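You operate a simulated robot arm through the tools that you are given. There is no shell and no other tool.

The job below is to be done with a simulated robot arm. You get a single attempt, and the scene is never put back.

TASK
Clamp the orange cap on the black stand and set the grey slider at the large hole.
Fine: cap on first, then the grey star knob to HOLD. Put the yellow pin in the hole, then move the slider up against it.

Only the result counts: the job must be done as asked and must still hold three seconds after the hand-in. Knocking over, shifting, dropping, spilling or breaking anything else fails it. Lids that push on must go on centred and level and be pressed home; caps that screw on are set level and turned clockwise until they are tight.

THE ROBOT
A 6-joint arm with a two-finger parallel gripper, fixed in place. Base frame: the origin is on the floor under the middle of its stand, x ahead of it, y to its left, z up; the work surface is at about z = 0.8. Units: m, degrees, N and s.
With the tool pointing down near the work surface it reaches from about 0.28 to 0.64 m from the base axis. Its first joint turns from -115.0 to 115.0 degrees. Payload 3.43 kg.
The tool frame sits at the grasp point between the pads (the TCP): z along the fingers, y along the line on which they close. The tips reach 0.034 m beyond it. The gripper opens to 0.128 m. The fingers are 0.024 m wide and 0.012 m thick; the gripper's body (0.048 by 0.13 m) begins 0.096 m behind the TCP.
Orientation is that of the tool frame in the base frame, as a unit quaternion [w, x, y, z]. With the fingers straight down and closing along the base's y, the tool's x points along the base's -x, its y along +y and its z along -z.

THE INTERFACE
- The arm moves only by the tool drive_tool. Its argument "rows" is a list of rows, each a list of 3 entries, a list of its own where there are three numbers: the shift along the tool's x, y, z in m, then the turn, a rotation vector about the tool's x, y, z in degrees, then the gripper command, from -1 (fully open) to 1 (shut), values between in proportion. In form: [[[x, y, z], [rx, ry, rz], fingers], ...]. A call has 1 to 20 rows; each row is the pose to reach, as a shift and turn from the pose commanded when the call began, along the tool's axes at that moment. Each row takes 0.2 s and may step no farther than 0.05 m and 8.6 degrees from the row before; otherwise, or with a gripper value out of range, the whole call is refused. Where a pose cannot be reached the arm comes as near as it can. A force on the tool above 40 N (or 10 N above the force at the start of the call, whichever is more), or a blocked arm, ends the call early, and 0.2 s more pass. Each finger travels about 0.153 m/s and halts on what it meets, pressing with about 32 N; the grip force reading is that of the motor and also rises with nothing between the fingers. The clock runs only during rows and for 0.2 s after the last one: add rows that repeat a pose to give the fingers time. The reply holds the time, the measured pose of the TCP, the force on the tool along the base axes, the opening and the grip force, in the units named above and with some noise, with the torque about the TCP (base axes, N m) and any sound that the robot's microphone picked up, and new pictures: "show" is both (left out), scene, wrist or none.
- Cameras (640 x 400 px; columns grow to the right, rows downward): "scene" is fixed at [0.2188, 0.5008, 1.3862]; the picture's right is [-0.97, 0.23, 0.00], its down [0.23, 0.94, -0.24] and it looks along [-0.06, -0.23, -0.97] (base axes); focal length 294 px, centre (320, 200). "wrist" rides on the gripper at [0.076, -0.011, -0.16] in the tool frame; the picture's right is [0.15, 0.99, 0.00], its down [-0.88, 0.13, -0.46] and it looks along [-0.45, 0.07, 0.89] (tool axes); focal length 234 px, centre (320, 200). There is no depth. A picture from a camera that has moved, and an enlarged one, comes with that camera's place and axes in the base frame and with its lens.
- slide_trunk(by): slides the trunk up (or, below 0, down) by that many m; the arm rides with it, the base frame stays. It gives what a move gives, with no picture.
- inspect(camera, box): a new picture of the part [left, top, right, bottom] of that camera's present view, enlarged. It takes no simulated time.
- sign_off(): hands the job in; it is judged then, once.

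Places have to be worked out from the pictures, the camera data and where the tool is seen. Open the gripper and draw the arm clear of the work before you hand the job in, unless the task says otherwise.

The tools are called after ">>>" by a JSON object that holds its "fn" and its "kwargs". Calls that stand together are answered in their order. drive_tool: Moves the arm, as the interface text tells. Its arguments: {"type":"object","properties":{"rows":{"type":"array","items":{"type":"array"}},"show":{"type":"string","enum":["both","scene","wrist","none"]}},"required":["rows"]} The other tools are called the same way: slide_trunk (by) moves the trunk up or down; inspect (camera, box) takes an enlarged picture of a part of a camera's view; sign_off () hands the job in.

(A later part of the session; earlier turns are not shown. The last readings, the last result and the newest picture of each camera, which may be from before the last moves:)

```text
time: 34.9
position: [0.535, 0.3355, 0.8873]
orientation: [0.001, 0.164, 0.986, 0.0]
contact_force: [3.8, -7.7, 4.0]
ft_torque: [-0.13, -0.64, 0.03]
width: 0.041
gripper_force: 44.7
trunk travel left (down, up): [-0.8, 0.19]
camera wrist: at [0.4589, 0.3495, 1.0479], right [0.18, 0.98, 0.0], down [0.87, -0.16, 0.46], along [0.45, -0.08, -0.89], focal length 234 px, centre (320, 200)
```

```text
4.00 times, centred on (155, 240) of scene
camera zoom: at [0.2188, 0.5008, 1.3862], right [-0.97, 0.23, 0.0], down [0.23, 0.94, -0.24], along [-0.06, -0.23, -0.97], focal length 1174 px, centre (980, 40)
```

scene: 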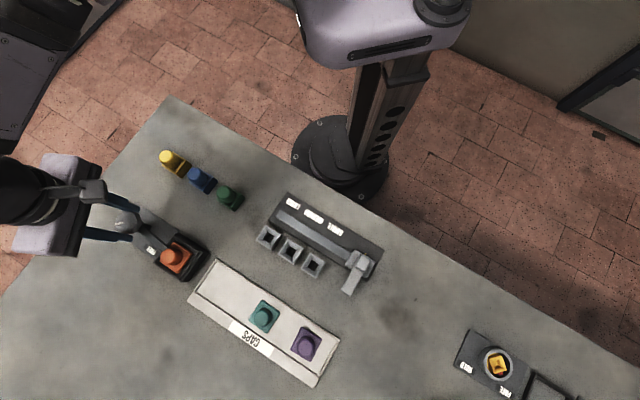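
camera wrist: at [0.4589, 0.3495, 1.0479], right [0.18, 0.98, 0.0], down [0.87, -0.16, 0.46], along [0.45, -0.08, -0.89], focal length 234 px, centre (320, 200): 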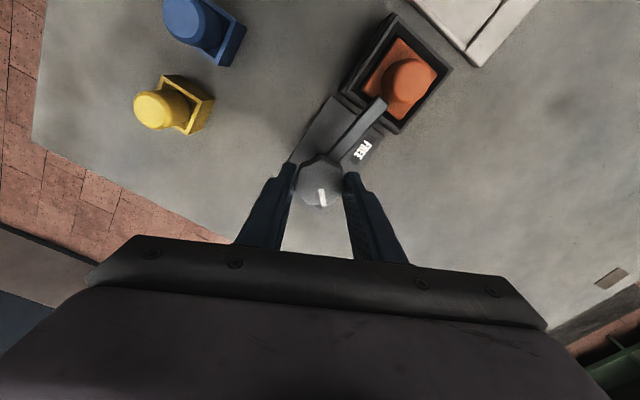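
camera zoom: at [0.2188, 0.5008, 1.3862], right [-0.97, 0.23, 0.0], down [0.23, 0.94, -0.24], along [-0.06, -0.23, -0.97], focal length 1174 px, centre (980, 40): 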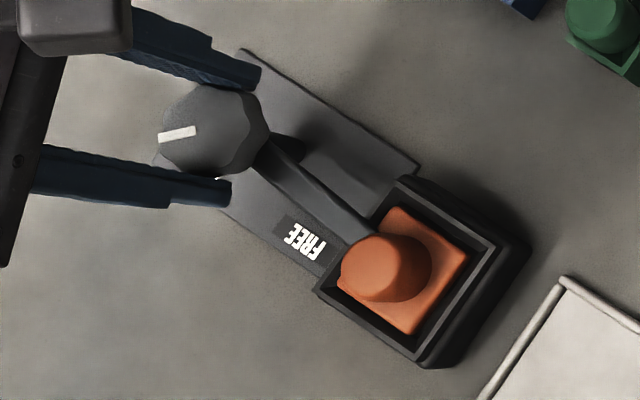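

90° turned: the pointer is near azimuth 0 and the lever lies over the cap. I nudge a few degrees more to feel for an end stop.

>>> {"fn": "drive_tool", "kwargs": {"rows": [[[0.0, 0.0, 0.0], [0, 0, 1], 0.85], [[0.0, 0.0, 0.0], [0, 0, 2], 0.85], [[0.0, 0.0, 0.0], [0, 0, 2], 0.85]], "show": "wrist"}}

>>> {"fn": "inspect", "kwargs": {"camera": "wrist", "box": [260, 80, 460, 230]}}

```text
time: 35.6
position: [0.5341, 0.3354, 0.8874]
orientation: [0.0, 0.181, 0.984, -0.001]
contact_force: [4.6, -6.3, 4.8]
ft_torque: [-0.28, -0.22, 0.33]
width: 0.0411
gripper_force: 44.8
trunk travel left (down, up): [-0.8, 0.19]
camera wrist: at [0.459, 0.352, 1.0479], right [0.21, 0.98, 0.0], down [0.87, -0.19, 0.46], along [0.45, -0.1, -0.89], focal length 234 px, centre (320, 200)
```

wrist: 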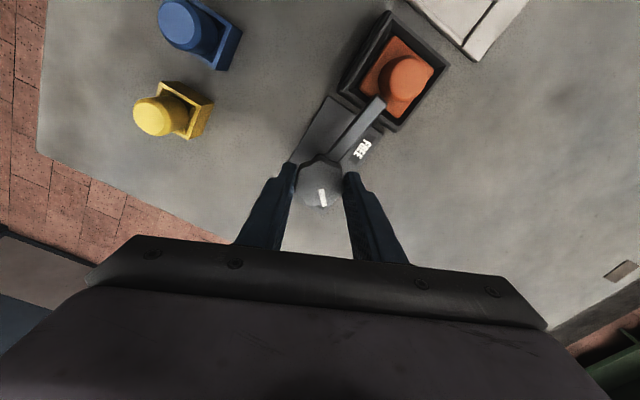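

```text
2.67 times, centred on (360, 155) of wrist
camera zoom: at [0.459, 0.352, 1.0479], right [0.21, 0.98, 0.0], down [0.87, -0.19, 0.46], along [0.45, -0.1, -0.89], focal length 624 px, centre (213, 320)
```

zoom: 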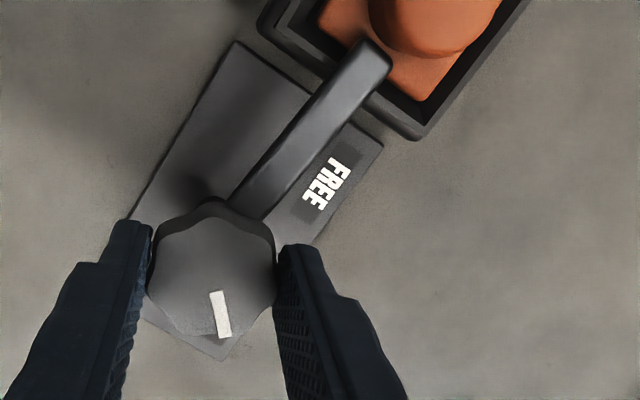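

A 0.33 N·m reaction has appeared, so the knob is at its HOLD stop with the lever over the cap. I release the knob and rise.

>>> {"fn": "drive_tool", "kwargs": {"rows": [[[0.0, 0.0, 0.0], [0, 0, 1], 0.5], [[0.0, 0.0, 0.0], [0, 0, 1], 0.2], [[0.0, 0.0, 0.0], [0, 0, 1], 0.0], [[0.0, 0.0, -0.02], [0, 0, 1], 0.0], [[0.0, 0.0, -0.05], [0, 0, 1], -0.3], [[0.0, 0.0, -0.09], [0, 0, 1], -0.6], [[0.03, 0.0, -0.11], [0, 0, -5], -1], [[0.06, 0.0, -0.12], [0, 0, -11], -1]], "show": "both"}}

>>> {"fn": "inspect", "kwargs": {"camera": "scene", "box": [90, 190, 220, 290]}}

>>> {"fn": "inspect", "kwargs": {"camera": "wrist", "box": [260, 80, 460, 230]}}

```text
time: 37.5
position: [0.4776, 0.357, 1.0082]
orientation: [0.001, 0.084, 0.996, 0.0]
contact_force: [1.2, -0.3, 0.2]
ft_torque: [-0.02, -0.04, 0.09]
width: 0.1278
gripper_force: 0.1
trunk travel left (down, up): [-0.8, 0.19]
camera wrist: at [0.4, 0.359, 1.1681], right [0.02, 1.0, 0.0], down [0.89, -0.02, 0.46], along [0.46, -0.01, -0.89], focal length 234 px, centre (320, 200)
```

scene: 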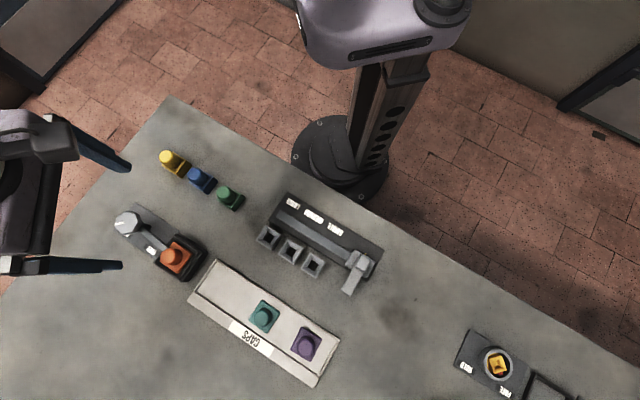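
wrist: 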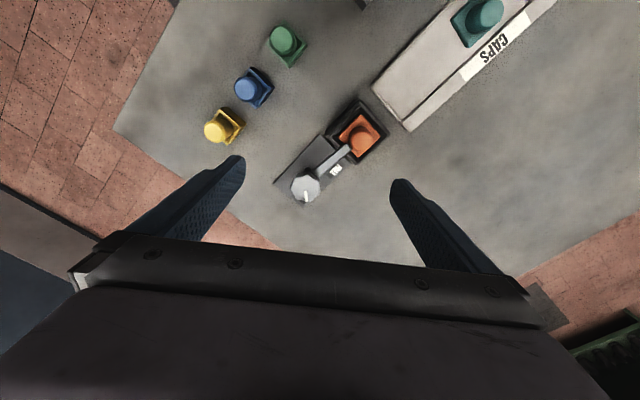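

```text
4.00 times, centred on (155, 240) of scene
camera zoom: at [0.2188, 0.5008, 1.3862], right [-0.97, 0.23, 0.0], down [0.23, 0.94, -0.24], along [-0.06, -0.23, -0.97], focal length 1174 px, centre (980, 40)
```

zoom: 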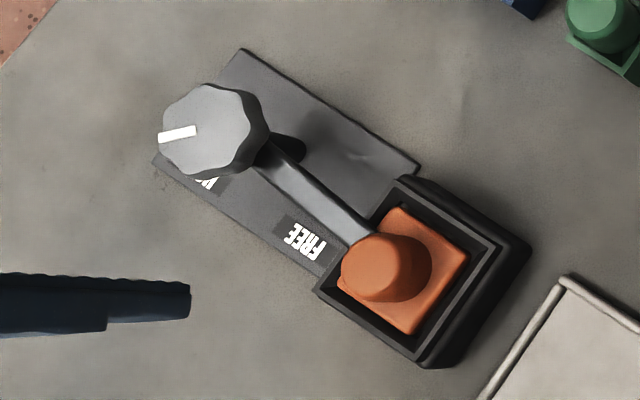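

```text
2.67 times, centred on (360, 155) of wrist
camera zoom: at [0.4, 0.359, 1.1681], right [0.02, 1.0, 0.0], down [0.89, -0.02, 0.46], along [0.46, -0.01, -0.89], focal length 624 px, centre (213, 320)
```

zoom: 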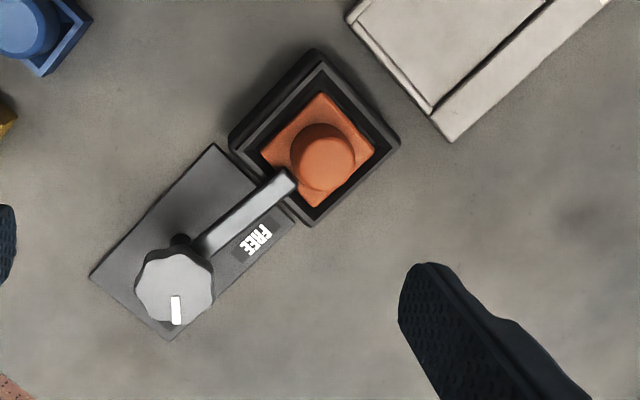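

The lever now holds over the cap's edge, and the knob pointer is at the HOLD side. Next is the yellow pin: I move above it at about (0.457, 0.222) with the tool turned back to the 134° azimuth.

>>> {"fn": "drive_tool", "kwargs": {"rows": [[[0.0, -0.02, -0.005], [0, 0, -7.6], -1], [[-0.001, -0.04, -0.005], [0, 0, -15.2], -1], [[-0.001, -0.06, -0.005], [0, 0, -22.8], -1], [[-0.002, -0.08, -0.0], [0, 0, -30.4], -1], [[-0.002, -0.1, 0.01], [0, 0, -38], -1], [[-0.003, -0.12, 0.02], [0, 0, -45.8], -0.6], [[-0.003, -0.137, 0.033], [0, 0, -53.6], -0.2], [[-0.003, -0.137, 0.033], [0, 0, -53.6], -0.2]], "show": "both"}}

>>> {"fn": "inspect", "kwargs": {"camera": "wrist", "box": [250, 100, 410, 210]}}

```text
time: 39.2
position: [0.4575, 0.2224, 0.9747]
orientation: [0.0, -0.374, 0.927, -0.001]
contact_force: [0.2, -0.6, -0.1]
ft_torque: [-0.02, -0.02, -0.02]
width: 0.0767
gripper_force: 0.0
trunk travel left (down, up): [-0.8, 0.19]
camera wrist: at [0.4113, 0.1627, 1.1349], right [-0.79, 0.61, 0.0], down [0.54, 0.7, 0.46], along [0.28, 0.36, -0.89], focal length 234 px, centre (320, 200)
```

scene: 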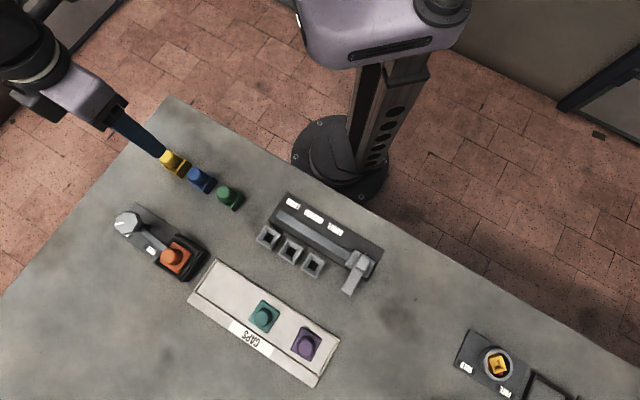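
wrist: 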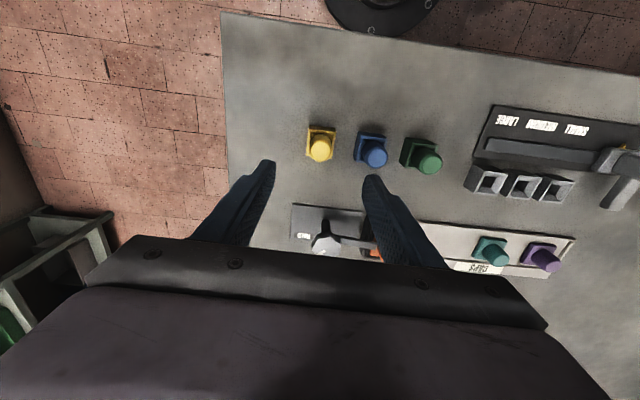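

```text
3.64 times, centred on (330, 155) of wrist
camera zoom: at [0.4113, 0.1627, 1.1349], right [-0.79, 0.61, 0.0], down [0.54, 0.7, 0.46], along [0.28, 0.36, -0.89], focal length 852 px, centre (284, 364)
```

zoom: 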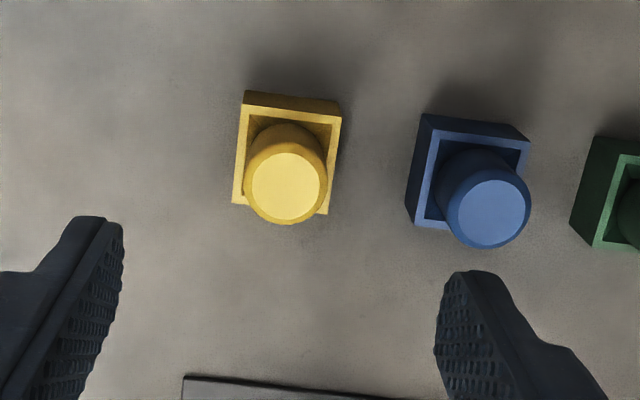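

The yellow pin's top is at about (0.456, 0.222, 0.862), 28 mm wide, and its holder's rim is at about 0.825. I narrow the fingers and descend partway to check alignment.

>>> {"fn": "drive_tool", "kwargs": {"rows": [[[0.0014, 0.0007, 0.03], [0, 0, 0], 0.1], [[0.0014, 0.0007, 0.06], [0, 0, 0], 0.22], [[0.0014, 0.0007, 0.072], [0, 0, 0], 0.22], [[0.0014, 0.0007, 0.072], [0, 0, 0], 0.22]], "show": "wrist"}}

>>> {"fn": "inspect", "kwargs": {"camera": "wrist", "box": [250, 110, 410, 220]}}

```text
time: 40.2
position: [0.4563, 0.2221, 0.9026]
orientation: [0.0, -0.373, 0.928, 0.0]
contact_force: [-0.4, -0.2, 0.7]
ft_torque: [-0.01, 0.03, -0.02]
width: 0.0499
gripper_force: 0.0
trunk travel left (down, up): [-0.8, 0.19]
camera wrist: at [0.4087, 0.1615, 1.0622], right [-0.79, 0.61, 0.0], down [0.55, 0.7, 0.46], along [0.28, 0.36, -0.89], focal length 234 px, centre (320, 200)
```

wrist: 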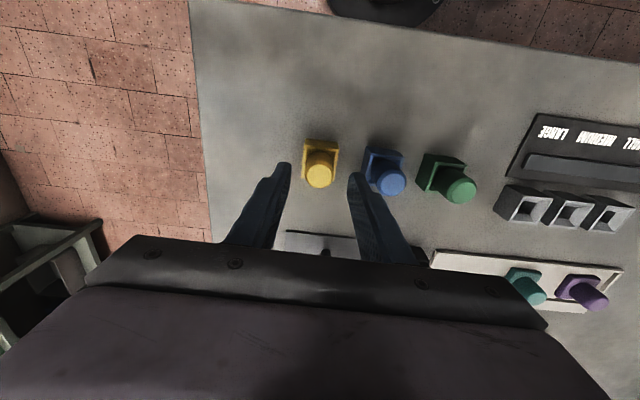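

```text
3.64 times, centred on (330, 165) of wrist
camera zoom: at [0.4087, 0.1615, 1.0622], right [-0.79, 0.61, 0.0], down [0.55, 0.7, 0.46], along [0.28, 0.36, -0.89], focal length 852 px, centre (284, 327)
```

zoom: 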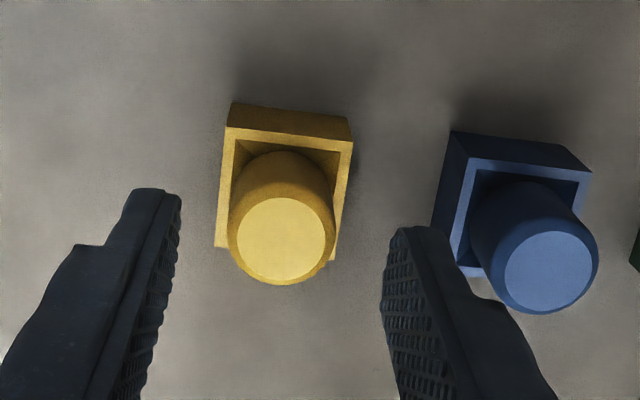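

Aligned within about 2 mm. I descend the rest of the way and close on the pin.

>>> {"fn": "drive_tool", "kwargs": {"rows": [[[0.0, 0.0, 0.015], [0, 0, 0], 0.22], [[0.0, 0.0, 0.031], [0, 0, 0], 0.22], [[0.0, 0.0, 0.031], [0, 0, 0], 0.22], [[0.0, 0.0, 0.031], [0, 0, 0], 0.45], [[0.0, 0.0, 0.031], [0, 0, 0], 0.65], [[0.0, 0.0, 0.031], [0, 0, 0], 0.8], [[0.0, 0.0, 0.031], [0, 0, 0], 0.8]], "show": "wrist"}}

>>> {"fn": "inspect", "kwargs": {"camera": "wrist", "box": [250, 110, 410, 220]}}

```text
time: 41.9
position: [0.456, 0.223, 0.8733]
orientation: [0.0, -0.373, 0.928, 0.0]
contact_force: [0.0, -0.3, 0.0]
ft_torque: [0.0, -0.02, -0.01]
width: 0.0264
gripper_force: 31.9
trunk travel left (down, up): [-0.8, 0.19]
camera wrist: at [0.4088, 0.1612, 1.0324], right [-0.79, 0.61, 0.0], down [0.55, 0.7, 0.46], along [0.28, 0.36, -0.89], focal length 234 px, centre (320, 200)
```

wrist: 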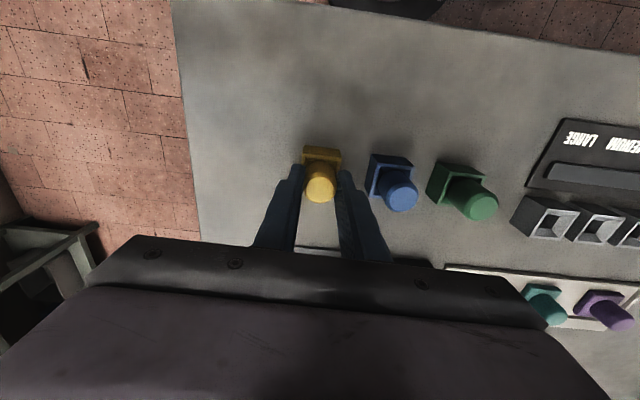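

```text
3.64 times, centred on (330, 165) of wrist
camera zoom: at [0.4088, 0.1612, 1.0324], right [-0.79, 0.61, 0.0], down [0.55, 0.7, 0.46], along [0.28, 0.36, -0.89], focal length 852 px, centre (284, 327)
```

zoom: 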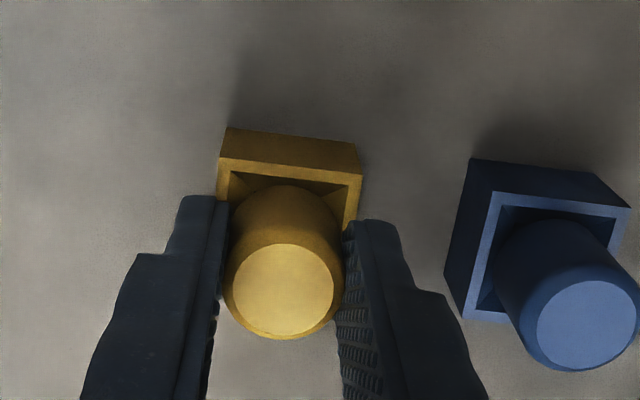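

The pin is held (26.4 mm, 32 N). I lift it straight up 0.09 m to clear its holder and the neighbouring pins.

>>> {"fn": "drive_tool", "kwargs": {"rows": [[[0.0, 0.0, -0.01], [0, 0, 0], 0.9], [[0.0, 0.0, -0.025], [0, 0, 0], 0.9], [[0.0, 0.0, -0.045], [0, 0, 0], 0.9], [[0.0, 0.0, -0.07], [0, 0, 0], 0.9], [[0.0, 0.0, -0.095], [0, 0, 0], 0.9], [[0.0, 0.0, -0.095], [0, 0, 0], 0.9]], "show": "both"}}

>>> {"fn": "inspect", "kwargs": {"camera": "wrist", "box": [250, 110, 410, 220]}}

>>> {"fn": "inspect", "kwargs": {"camera": "scene", "box": [120, 120, 260, 220]}}

```text
time: 43.2
position: [0.4567, 0.223, 0.9673]
orientation: [0.0, -0.373, 0.928, 0.0]
contact_force: [-0.2, -0.4, 0.2]
ft_torque: [0.0, -0.03, -0.05]
width: 0.0265
gripper_force: 32.4
trunk travel left (down, up): [-0.8, 0.19]
camera wrist: at [0.4097, 0.1623, 1.1278], right [-0.79, 0.61, 0.0], down [0.55, 0.7, 0.46], along [0.28, 0.36, -0.89], focal length 234 px, centre (320, 200)
```

scene: 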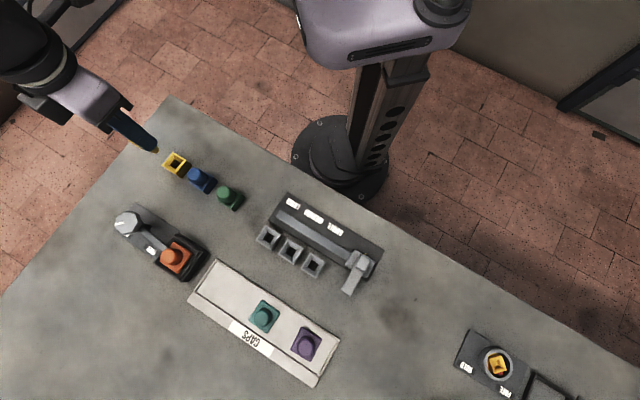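
wrist: 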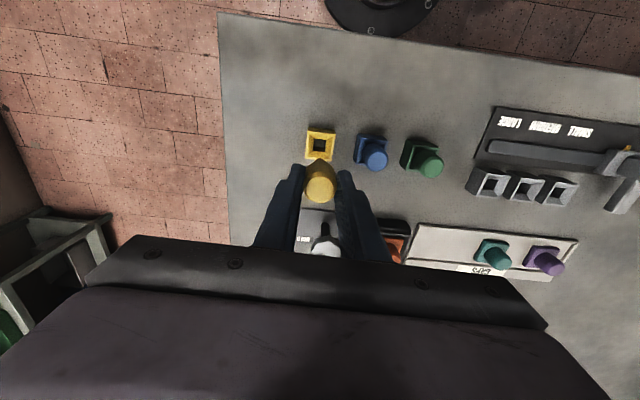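

```text
3.64 times, centred on (330, 165) of wrist
camera zoom: at [0.4097, 0.1623, 1.1278], right [-0.79, 0.61, 0.0], down [0.55, 0.7, 0.46], along [0.28, 0.36, -0.89], focal length 852 px, centre (284, 327)
```

zoom: 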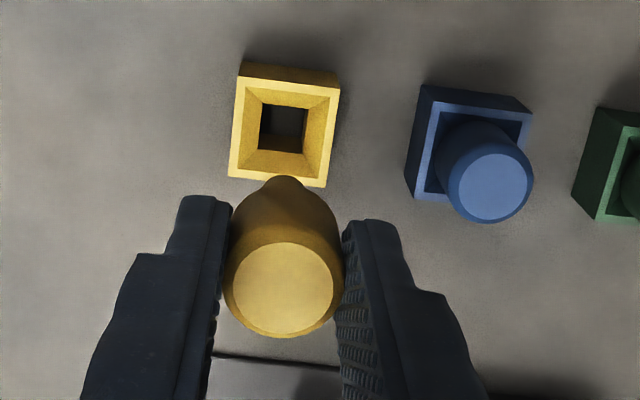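

```text
4.00 times, centred on (190, 170) of scene
camera zoom: at [0.2188, 0.5008, 1.3862], right [-0.97, 0.23, 0.0], down [0.23, 0.94, -0.24], along [-0.06, -0.23, -0.97], focal length 1174 px, centre (840, 320)
```

zoom: 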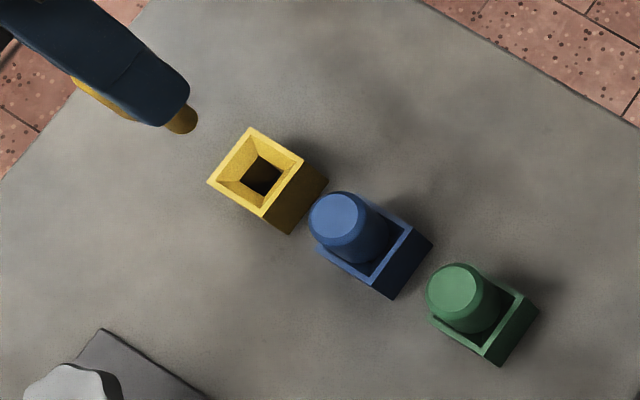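

The pin has a wide head and a narrow shank; its square-funnel holder is empty now. I carry it over the large hole, estimated at (0.300, 0.413, 0.83), keeping it high.

>>> {"fn": "drive_tool", "kwargs": {"rows": [[[-0.003, 0.041, 0.0], [0, 0, 0], 0.9], [[-0.006, 0.082, 0.0], [0, 0, 0], 0.9], [[-0.009, 0.123, 0.0], [0, 0, 0], 0.9], [[-0.012, 0.164, 0.0], [0, 0, 0], 0.9], [[-0.015, 0.205, 0.0], [0, 0, 0], 0.9], [[-0.0184, 0.2456, 0.0], [0, 0, 0], 0.9], [[-0.0184, 0.2456, 0.0], [0, 0, 0], 0.9]], "show": "both"}}

>>> {"fn": "inspect", "kwargs": {"camera": "wrist", "box": [250, 100, 410, 210]}}

>>> {"fn": "inspect", "kwargs": {"camera": "scene", "box": [200, 180, 400, 320]}}

```text
time: 44.9
position: [0.2989, 0.4098, 0.9674]
orientation: [0.0, -0.373, 0.928, 0.0]
contact_force: [-0.1, -0.9, -1.0]
ft_torque: [0.0, 0.03, -0.02]
width: 0.0267
gripper_force: 32.3
trunk travel left (down, up): [-0.8, 0.19]
camera wrist: at [0.251, 0.3496, 1.1277], right [-0.79, 0.61, 0.0], down [0.55, 0.7, 0.46], along [0.28, 0.36, -0.89], focal length 234 px, centre (320, 200)
```

scene: 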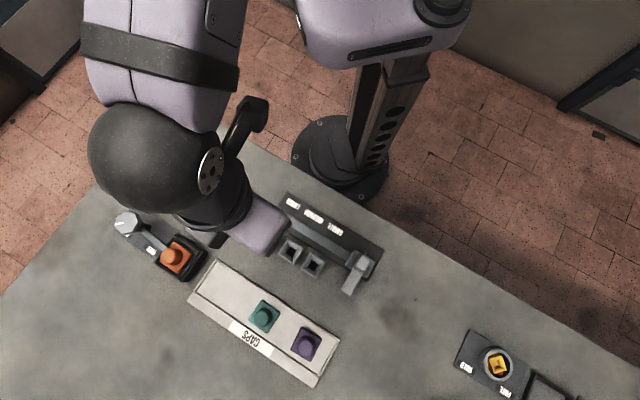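
wrist: 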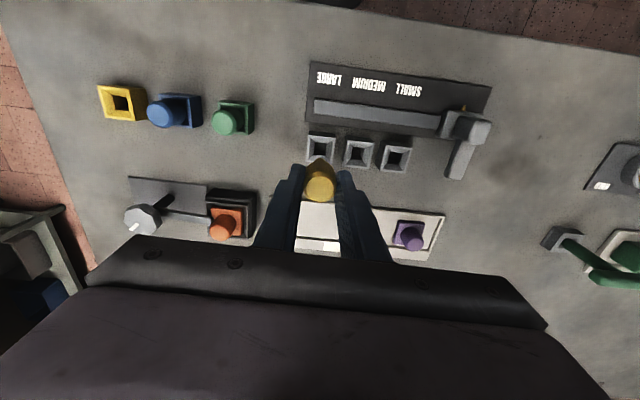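

```text
3.64 times, centred on (330, 155) of wrist
camera zoom: at [0.251, 0.3496, 1.1277], right [-0.79, 0.61, 0.0], down [0.55, 0.7, 0.46], along [0.28, 0.36, -0.89], focal length 852 px, centre (284, 364)
```

zoom: 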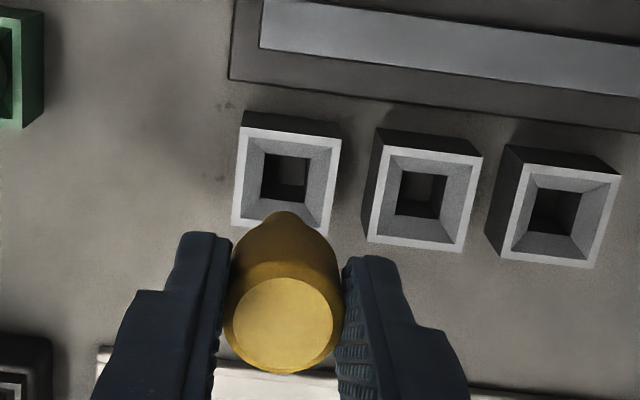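

```text
2.86 times, centred on (300, 250) of scene
camera zoom: at [0.2188, 0.5008, 1.3862], right [-0.97, 0.23, 0.0], down [0.23, 0.94, -0.24], along [-0.06, -0.23, -0.97], focal length 838 px, centre (377, 57)
```

zoom: 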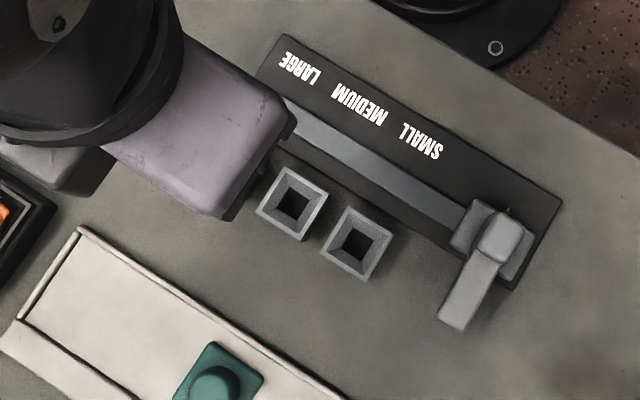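

Comparing with the same view over the yellow holder, the large hole is about 4.9 mm further out and 0.6 mm right of the pin axis. I shift to match and check again.

>>> {"fn": "drive_tool", "kwargs": {"rows": [[[-0.0048, 0.0014, 0.0], [0, 0, 0], 0.9], [[-0.0048, 0.0014, 0.0], [0, 0, 0], 0.9], [[-0.0048, 0.0014, 0.0], [0, 0, 0], 0.9]], "show": "wrist"}}

>>> {"fn": "inspect", "kwargs": {"camera": "wrist", "box": [250, 110, 410, 220]}}

```text
time: 45.6
position: [0.3006, 0.4146, 0.9673]
orientation: [0.001, -0.372, 0.928, -0.001]
contact_force: [0.0, 0.0, 0.4]
ft_torque: [0.01, 0.01, 0.0]
width: 0.0263
gripper_force: 32.3
trunk travel left (down, up): [-0.8, 0.19]
camera wrist: at [0.2536, 0.3545, 1.1276], right [-0.79, 0.61, 0.0], down [0.55, 0.7, 0.46], along [0.28, 0.36, -0.89], focal length 234 px, centre (320, 200)
```

wrist: 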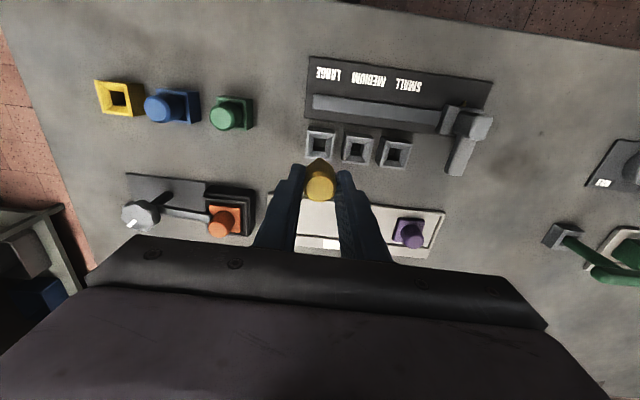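

```text
3.64 times, centred on (330, 165) of wrist
camera zoom: at [0.2536, 0.3545, 1.1276], right [-0.79, 0.61, 0.0], down [0.55, 0.7, 0.46], along [0.28, 0.36, -0.89], focal length 852 px, centre (284, 327)
```

zoom: 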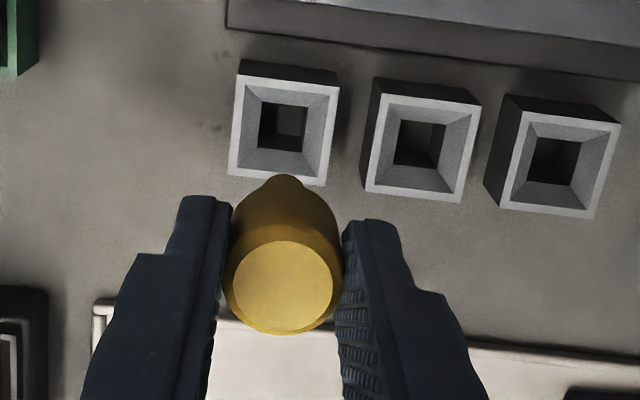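

The match is now within about 1 mm; I correct 0.8 mm left and lower to just above the rim.

>>> {"fn": "drive_tool", "kwargs": {"rows": [[[0.0003, -0.0008, 0.015], [0, 0, 0], 0.9], [[0.0003, -0.0008, 0.03], [0, 0, 0], 0.9], [[0.0003, -0.0008, 0.045], [0, 0, 0], 0.9], [[0.0003, -0.0008, 0.045], [0, 0, 0], 0.9]], "show": "both"}}

>>> {"fn": "inspect", "kwargs": {"camera": "wrist", "box": [270, 110, 370, 180]}}

>>> {"fn": "inspect", "kwargs": {"camera": "scene", "box": [220, 200, 320, 270]}}

```text
time: 46.6
position: [0.3017, 0.4137, 0.9223]
orientation: [0.001, -0.373, 0.928, -0.002]
contact_force: [0.3, 0.6, -1.2]
ft_torque: [-0.01, 0.0, -0.03]
width: 0.0266
gripper_force: 32.4
trunk travel left (down, up): [-0.8, 0.19]
camera wrist: at [0.2542, 0.3538, 1.082], right [-0.79, 0.61, 0.0], down [0.55, 0.7, 0.46], along [0.28, 0.36, -0.89], focal length 234 px, centre (320, 200)
```

scene: 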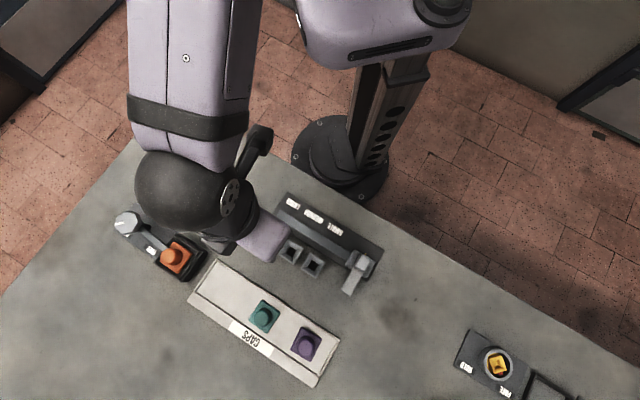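
wrist: 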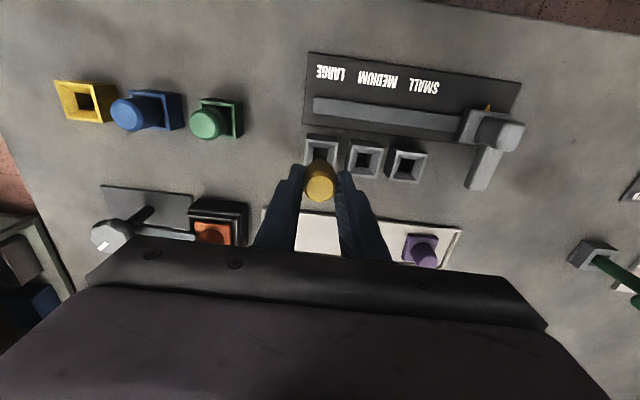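

```text
5.71 times, centred on (320, 145) of wrist
camera zoom: at [0.2542, 0.3538, 1.082], right [-0.79, 0.61, 0.0], down [0.55, 0.7, 0.46], along [0.28, 0.36, -0.89], focal length 1338 px, centre (320, 514)
```

zoom: 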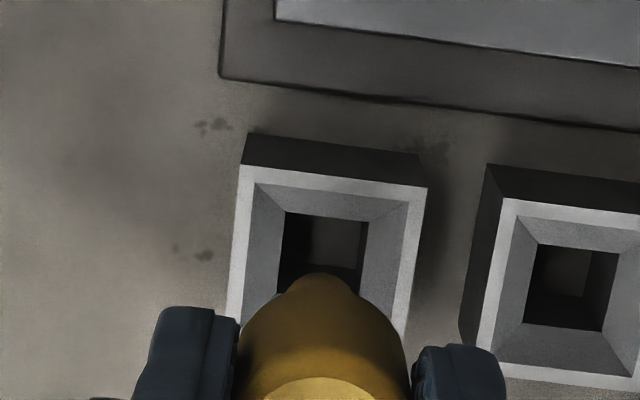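

```text
5.71 times, centred on (270, 235) of scene
camera zoom: at [0.2188, 0.5008, 1.3862], right [-0.97, 0.23, 0.0], down [0.23, 0.94, -0.24], along [-0.06, -0.23, -0.97], focal length 1677 px, centre (606, 0)
```

zoom: 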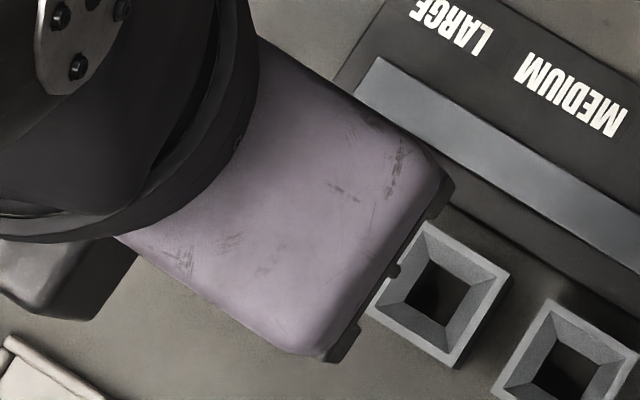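

The shank tip is centred on the hole's column. I lower in small steps into the funnel.

>>> {"fn": "drive_tool", "kwargs": {"rows": [[[0.0, 0.0, 0.007], [0, 0, 0], 0.9], [[0.0, 0.0, 0.014], [0, 0, 0], 0.9], [[0.0, 0.0, 0.021], [0, 0, 0], 0.9], [[0.0, 0.0, 0.028], [0, 0, 0], 0.9], [[0.0, 0.0, 0.028], [0, 0, 0], 0.9]], "show": "wrist"}}

>>> {"fn": "inspect", "kwargs": {"camera": "wrist", "box": [270, 120, 370, 190]}}

```text
time: 47.9
position: [0.301, 0.4142, 0.8937]
orientation: [0.0, -0.373, 0.928, 0.0]
contact_force: [-2.4, -2.5, -0.3]
ft_torque: [-0.18, 0.18, 0.02]
width: 0.0265
gripper_force: 32.3
trunk travel left (down, up): [-0.8, 0.19]
camera wrist: at [0.2543, 0.3539, 1.0535], right [-0.79, 0.61, 0.0], down [0.55, 0.7, 0.45], along [0.28, 0.36, -0.89], focal length 234 px, centre (320, 200)
```

wrist: 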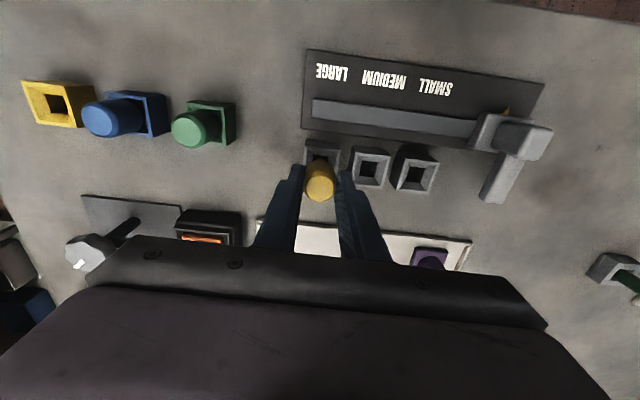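

```text
5.71 times, centred on (320, 155) of wrist
camera zoom: at [0.2543, 0.3539, 1.0535], right [-0.79, 0.61, 0.0], down [0.55, 0.7, 0.45], along [0.28, 0.36, -0.89], focal length 1338 px, centre (320, 457)
```

zoom: 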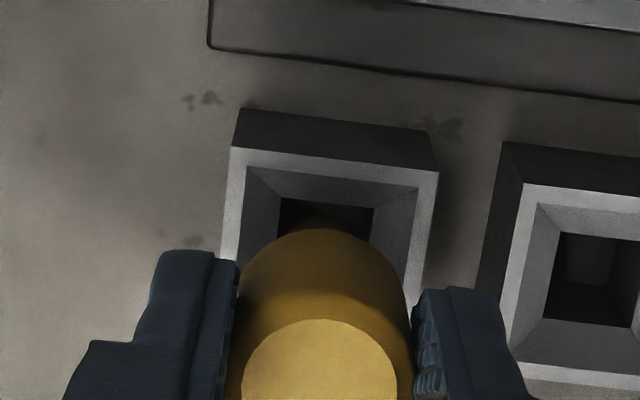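

The tip is in and brushing the outer wall with about 3.5 N inward. I shift 1 mm inward and go on down.

>>> {"fn": "drive_tool", "kwargs": {"rows": [[[0.001, 0.0, 0.0], [0, 0, 0], 0.9], [[0.0013, 0.0, 0.003], [0, 0, 0], 0.9], [[0.0013, 0.0, 0.006], [0, 0, 0], 0.9], [[0.0013, 0.0, 0.009], [0, 0, 0], 0.9], [[0.0013, 0.0, 0.009], [0, 0, 0], 0.9]], "show": "none"}}

```text
time: 49.0
position: [0.3021, 0.414, 0.8845]
orientation: [0.0, -0.373, 0.928, -0.001]
contact_force: [-2.0, -1.5, 0.9]
ft_torque: [-0.14, 0.11, -0.02]
width: 0.0265
gripper_force: 32.3
trunk travel left (down, up): [-0.8, 0.19]
```

Still 2.5 N inward; I shift another 1.2 mm inward and continue down.

>>> {"fn": "drive_tool", "kwargs": {"rows": [[[0.0012, 0.0, 0.0], [0, 0, 0], 0.9], [[0.0012, 0.0, 0.003], [0, 0, 0], 0.9], [[0.0012, 0.0, 0.006], [0, 0, 0], 0.9], [[0.0012, 0.0, 0.009], [0, 0, 0], 0.9], [[0.0012, 0.0, 0.009], [0, 0, 0], 0.9]], "show": "wrist"}}

>>> {"fn": "inspect", "kwargs": {"camera": "wrist", "box": [270, 120, 370, 190]}}

```text
time: 50.2
position: [0.3015, 0.4136, 0.8769]
orientation: [0.0, -0.373, 0.928, -0.001]
contact_force: [-0.8, -0.1, 1.2]
ft_torque: [-0.05, -0.04, -0.01]
width: 0.0266
gripper_force: 31.7
trunk travel left (down, up): [-0.8, 0.19]
camera wrist: at [0.2541, 0.353, 1.0359], right [-0.79, 0.61, 0.0], down [0.55, 0.7, 0.46], along [0.28, 0.36, -0.89], focal length 234 px, centre (320, 200)
```

wrist: 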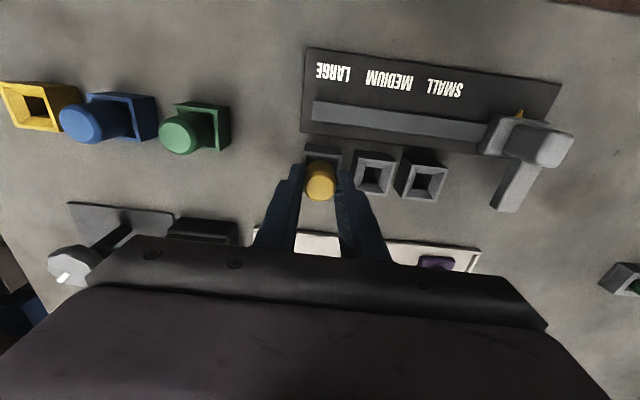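

```text
5.71 times, centred on (320, 155) of wrist
camera zoom: at [0.2541, 0.353, 1.0359], right [-0.79, 0.61, 0.0], down [0.55, 0.7, 0.46], along [0.28, 0.36, -0.89], focal length 1338 px, centre (320, 457)
```

zoom: 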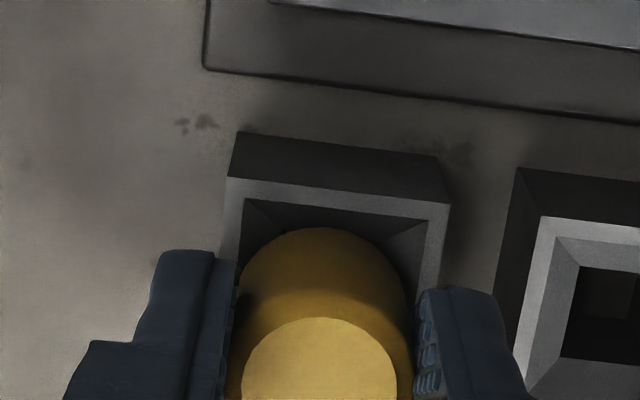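

The pin is going in freely, with the side force gone. I go down the last few millimetres until it seats.

>>> {"fn": "drive_tool", "kwargs": {"rows": [[[0.0, 0.0, 0.0015], [0, 0, 0], 0.9], [[0.0, 0.0, 0.003], [0, 0, 0], 0.9], [[0.0, 0.0, 0.0045], [0, 0, 0], 0.9], [[0.0, 0.0, 0.006], [0, 0, 0], 0.9], [[0.0, 0.0, 0.006], [0, 0, 0], 0.9]], "show": "none"}}

```text
time: 51.5
position: [0.3011, 0.4133, 0.8725]
orientation: [0.002, -0.373, 0.928, 0.001]
contact_force: [5.8, -0.1, 20.9]
ft_torque: [0.24, -0.15, -0.08]
width: 0.0262
gripper_force: 32.1
trunk travel left (down, up): [-0.8, 0.19]
```

A 21 N upward force at TCP z = 0.8725 means the pin is seated at the same depth it had in its holder. I relax, open and rise.

>>> {"fn": "drive_tool", "kwargs": {"rows": [[[0.0, 0.0, -0.003], [0, 0, 0], 0.9], [[0.0, 0.0, -0.004], [0, 0, 0], 0.5], [[0.0, 0.0, -0.004], [0, 0, 0], 0.25], [[0.0, 0.0, -0.004], [0, 0, 0], 0.25], [[0.0, 0.0, -0.03], [0, 0, 0], 0.25], [[0.0, 0.0, -0.06], [0, 0, 0], 0.0], [[0.03, 0.0, -0.09], [0, 0, 0], -0.5], [[0.06, 0.02, -0.11], [0, 0, 0], -1], [[0.06, 0.02, -0.11], [0, 0, 0], -1]], "show": "both"}}

>>> {"fn": "inspect", "kwargs": {"camera": "wrist", "box": [250, 90, 450, 220]}}

>>> {"fn": "inspect", "kwargs": {"camera": "scene", "box": [230, 180, 400, 310]}}

```text
time: 53.5
position: [0.244, 0.3855, 0.9802]
orientation: [0.001, -0.373, 0.928, -0.001]
contact_force: [0.8, 0.3, -0.8]
ft_torque: [-0.02, 0.0, -0.04]
width: 0.1281
gripper_force: 0.0
trunk travel left (down, up): [-0.8, 0.19]
camera wrist: at [0.1963, 0.3243, 1.1396], right [-0.79, 0.61, 0.0], down [0.55, 0.7, 0.46], along [0.28, 0.36, -0.89], focal length 234 px, centre (320, 200)
```

scene: 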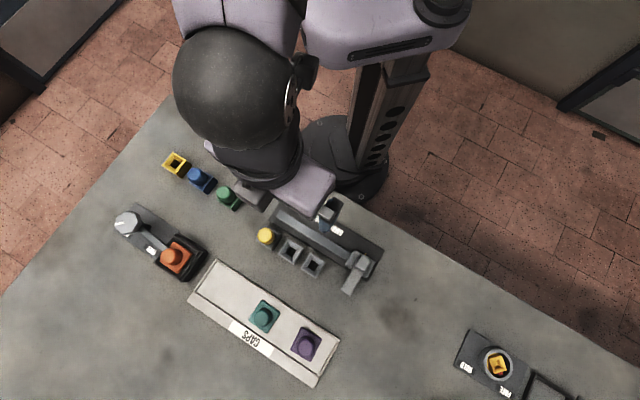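
wrist: 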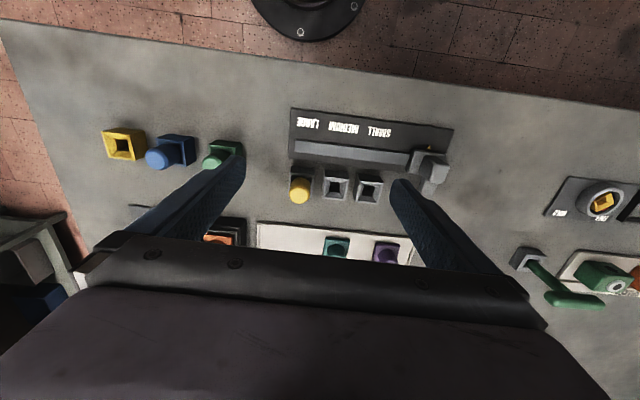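

```text
3.08 times, centred on (350, 155) of wrist
camera zoom: at [0.1963, 0.3243, 1.1396], right [-0.79, 0.61, 0.0], down [0.55, 0.7, 0.46], along [0.28, 0.36, -0.89], focal length 720 px, centre (228, 338)
```

zoom: 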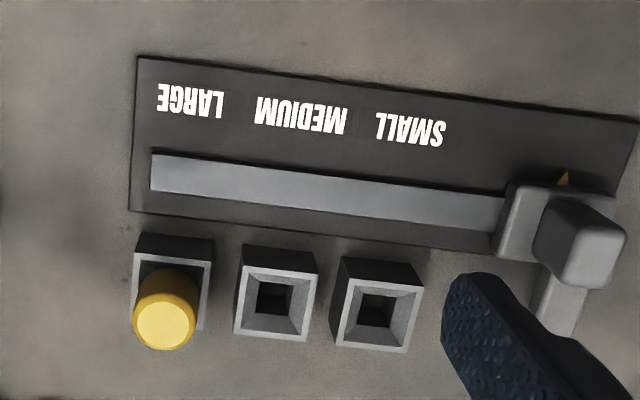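

```text
3.08 times, centred on (315, 245) of scene
camera zoom: at [0.2188, 0.5008, 1.3862], right [-0.97, 0.23, 0.0], down [0.23, 0.94, -0.24], along [-0.06, -0.23, -0.97], focal length 903 px, centre (335, 62)
```

zoom: 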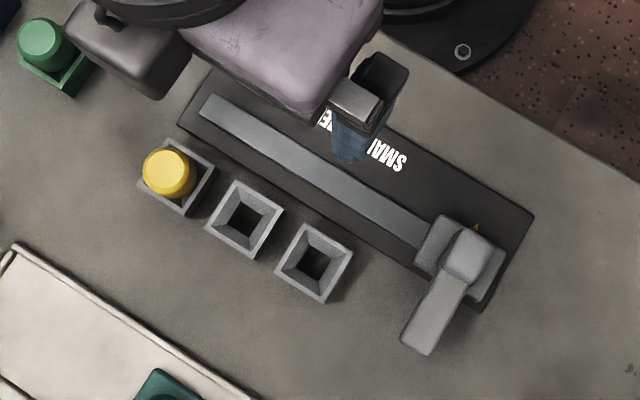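

The pin stands upright in the large hole. Now for the slider: I move above its handle for a direct view.

>>> {"fn": "drive_tool", "kwargs": {"rows": [[[-0.001, 0.04, 0.0], [0, 0, 0], -1], [[-0.002, 0.08, 0.0], [0, 0, 0], -1], [[-0.003, 0.12, 0.005], [0, 0, 0], -1], [[-0.0042, 0.1546, 0.01], [0, 0, 0], -1], [[-0.0042, 0.1546, 0.01], [0, 0, 0], -1]], "show": "both"}}

>>> {"fn": "inspect", "kwargs": {"camera": "wrist", "box": [240, 90, 420, 220]}}

```text
time: 54.6
position: [0.1401, 0.5, 0.9689]
orientation: [-0.001, -0.373, 0.928, 0.001]
contact_force: [0.8, -0.5, -0.1]
ft_torque: [0.05, -0.01, -0.05]
width: 0.1279
gripper_force: 0.1
trunk travel left (down, up): [-0.8, 0.19]
camera wrist: at [0.0934, 0.44, 1.1294], right [-0.79, 0.61, 0.0], down [0.55, 0.7, 0.46], along [0.28, 0.36, -0.89], focal length 234 px, centre (320, 200)
```

scene: 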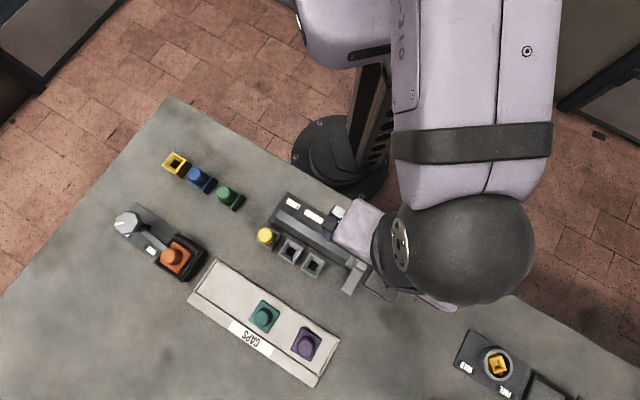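
wrist: 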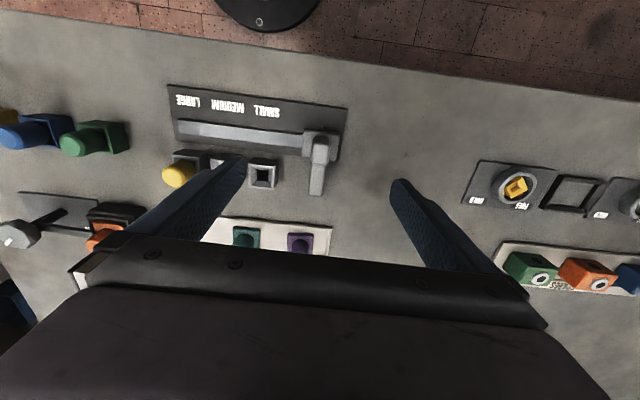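

```text
3.08 times, centred on (330, 155) of wrist
camera zoom: at [0.0934, 0.44, 1.1294], right [-0.79, 0.61, 0.0], down [0.55, 0.7, 0.46], along [0.28, 0.36, -0.89], focal length 720 px, centre (289, 338)
```

zoom: 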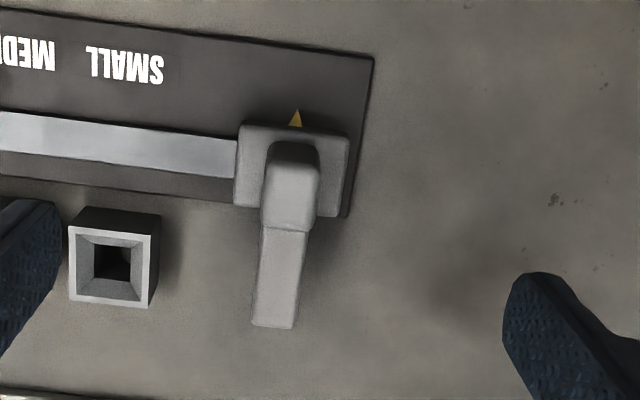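

The slider handle is under the TCP, about 21 mm wide, and the rail runs at an azimuth of 135°. I align the tool to the rail and descend partway with the fingers at 50 mm.

>>> {"fn": "drive_tool", "kwargs": {"rows": [[[-0.0021, 0.0007, 0.02], [0, 0, -0.6], -0.4], [[-0.0021, 0.0007, 0.045], [0, 0, -1.2], 0.1], [[-0.0021, 0.0007, 0.065], [0, 0, -1.2], 0.22], [[-0.0021, 0.0007, 0.065], [0, 0, -1.2], 0.22]], "show": "both"}}

>>> {"fn": "inspect", "kwargs": {"camera": "wrist", "box": [240, 100, 400, 220]}}

>>> {"fn": "inspect", "kwargs": {"camera": "scene", "box": [310, 220, 410, 310]}}

```text
time: 55.6
position: [0.1422, 0.5024, 0.9039]
orientation: [0.0, -0.383, 0.924, 0.0]
contact_force: [0.5, 1.0, 1.0]
ft_torque: [0.01, -0.02, 0.01]
width: 0.05
gripper_force: 0.0
trunk travel left (down, up): [-0.8, 0.19]
camera wrist: at [0.0956, 0.4411, 1.0637], right [-0.8, 0.6, 0.0], down [0.53, 0.71, 0.46], along [0.27, 0.37, -0.89], focal length 234 px, centre (320, 200)
```

scene: 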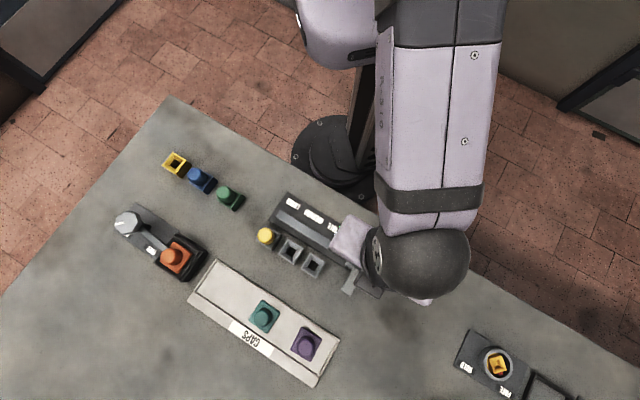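
wrist: 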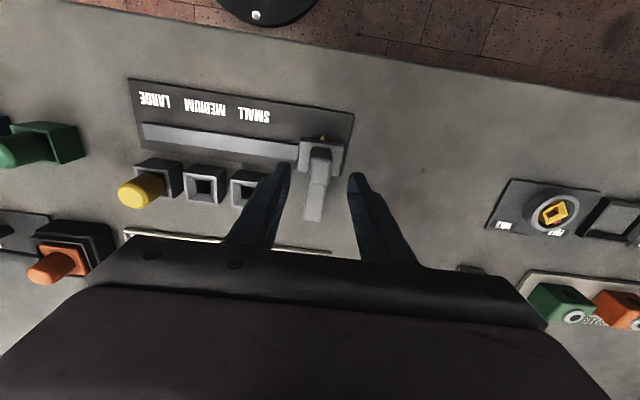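

```text
3.33 times, centred on (320, 160) of wrist
camera zoom: at [0.0956, 0.4411, 1.0637], right [-0.8, 0.6, 0.0], down [0.53, 0.71, 0.46], along [0.27, 0.37, -0.89], focal length 781 px, centre (320, 333)
```

zoom: 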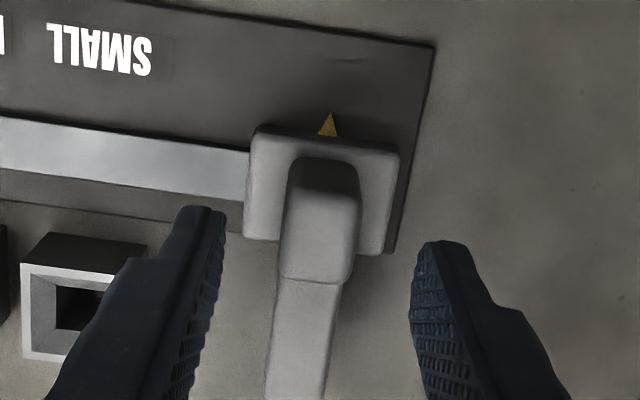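

```text
4.44 times, centred on (360, 265) of scene
camera zoom: at [0.2188, 0.5008, 1.3862], right [-0.97, 0.23, 0.0], down [0.23, 0.94, -0.24], along [-0.06, -0.23, -0.97], focal length 1304 px, centre (142, -89)
```

zoom: 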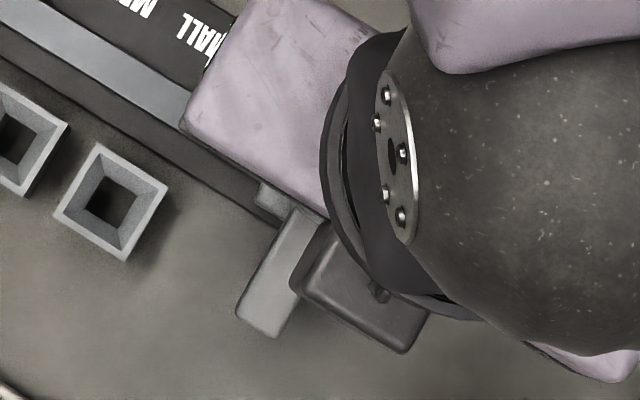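

The handle is centred between the fingers. I descend to tips at about z = 0.844, above the slider's base block.

>>> {"fn": "drive_tool", "kwargs": {"rows": [[[0.0, 0.0, 0.01], [0, 0, 0], 0.22], [[0.0, 0.0, 0.02], [0, 0, 0], 0.22], [[0.0, 0.0, 0.026], [0, 0, 0], 0.22], [[0.0, 0.0, 0.026], [0, 0, 0], 0.22]], "show": "wrist"}}

>>> {"fn": "inspect", "kwargs": {"camera": "wrist", "box": [240, 100, 400, 220]}}

```text
time: 56.6
position: [0.1403, 0.5031, 0.8791]
orientation: [0.001, -0.383, 0.924, -0.001]
contact_force: [0.1, -0.1, 0.0]
ft_torque: [0.04, -0.01, -0.03]
width: 0.0498
gripper_force: 0.0
trunk travel left (down, up): [-0.8, 0.19]
camera wrist: at [0.0948, 0.4418, 1.0388], right [-0.8, 0.6, 0.0], down [0.53, 0.71, 0.46], along [0.27, 0.37, -0.89], focal length 234 px, centre (320, 200)
```

wrist: 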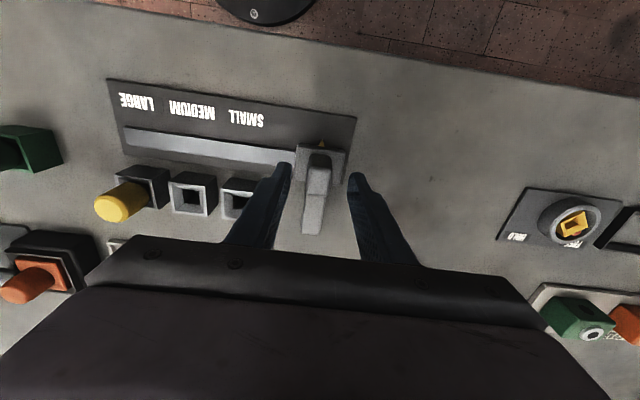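

```text
3.33 times, centred on (320, 160) of wrist
camera zoom: at [0.0948, 0.4418, 1.0388], right [-0.8, 0.6, 0.0], down [0.53, 0.71, 0.46], along [0.27, 0.37, -0.89], focal length 781 px, centre (320, 333)
```

zoom: 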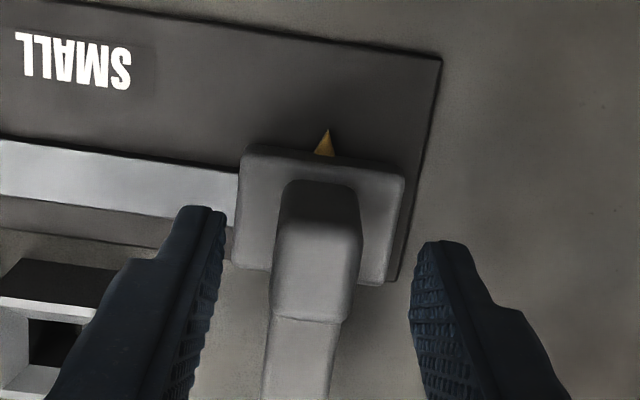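

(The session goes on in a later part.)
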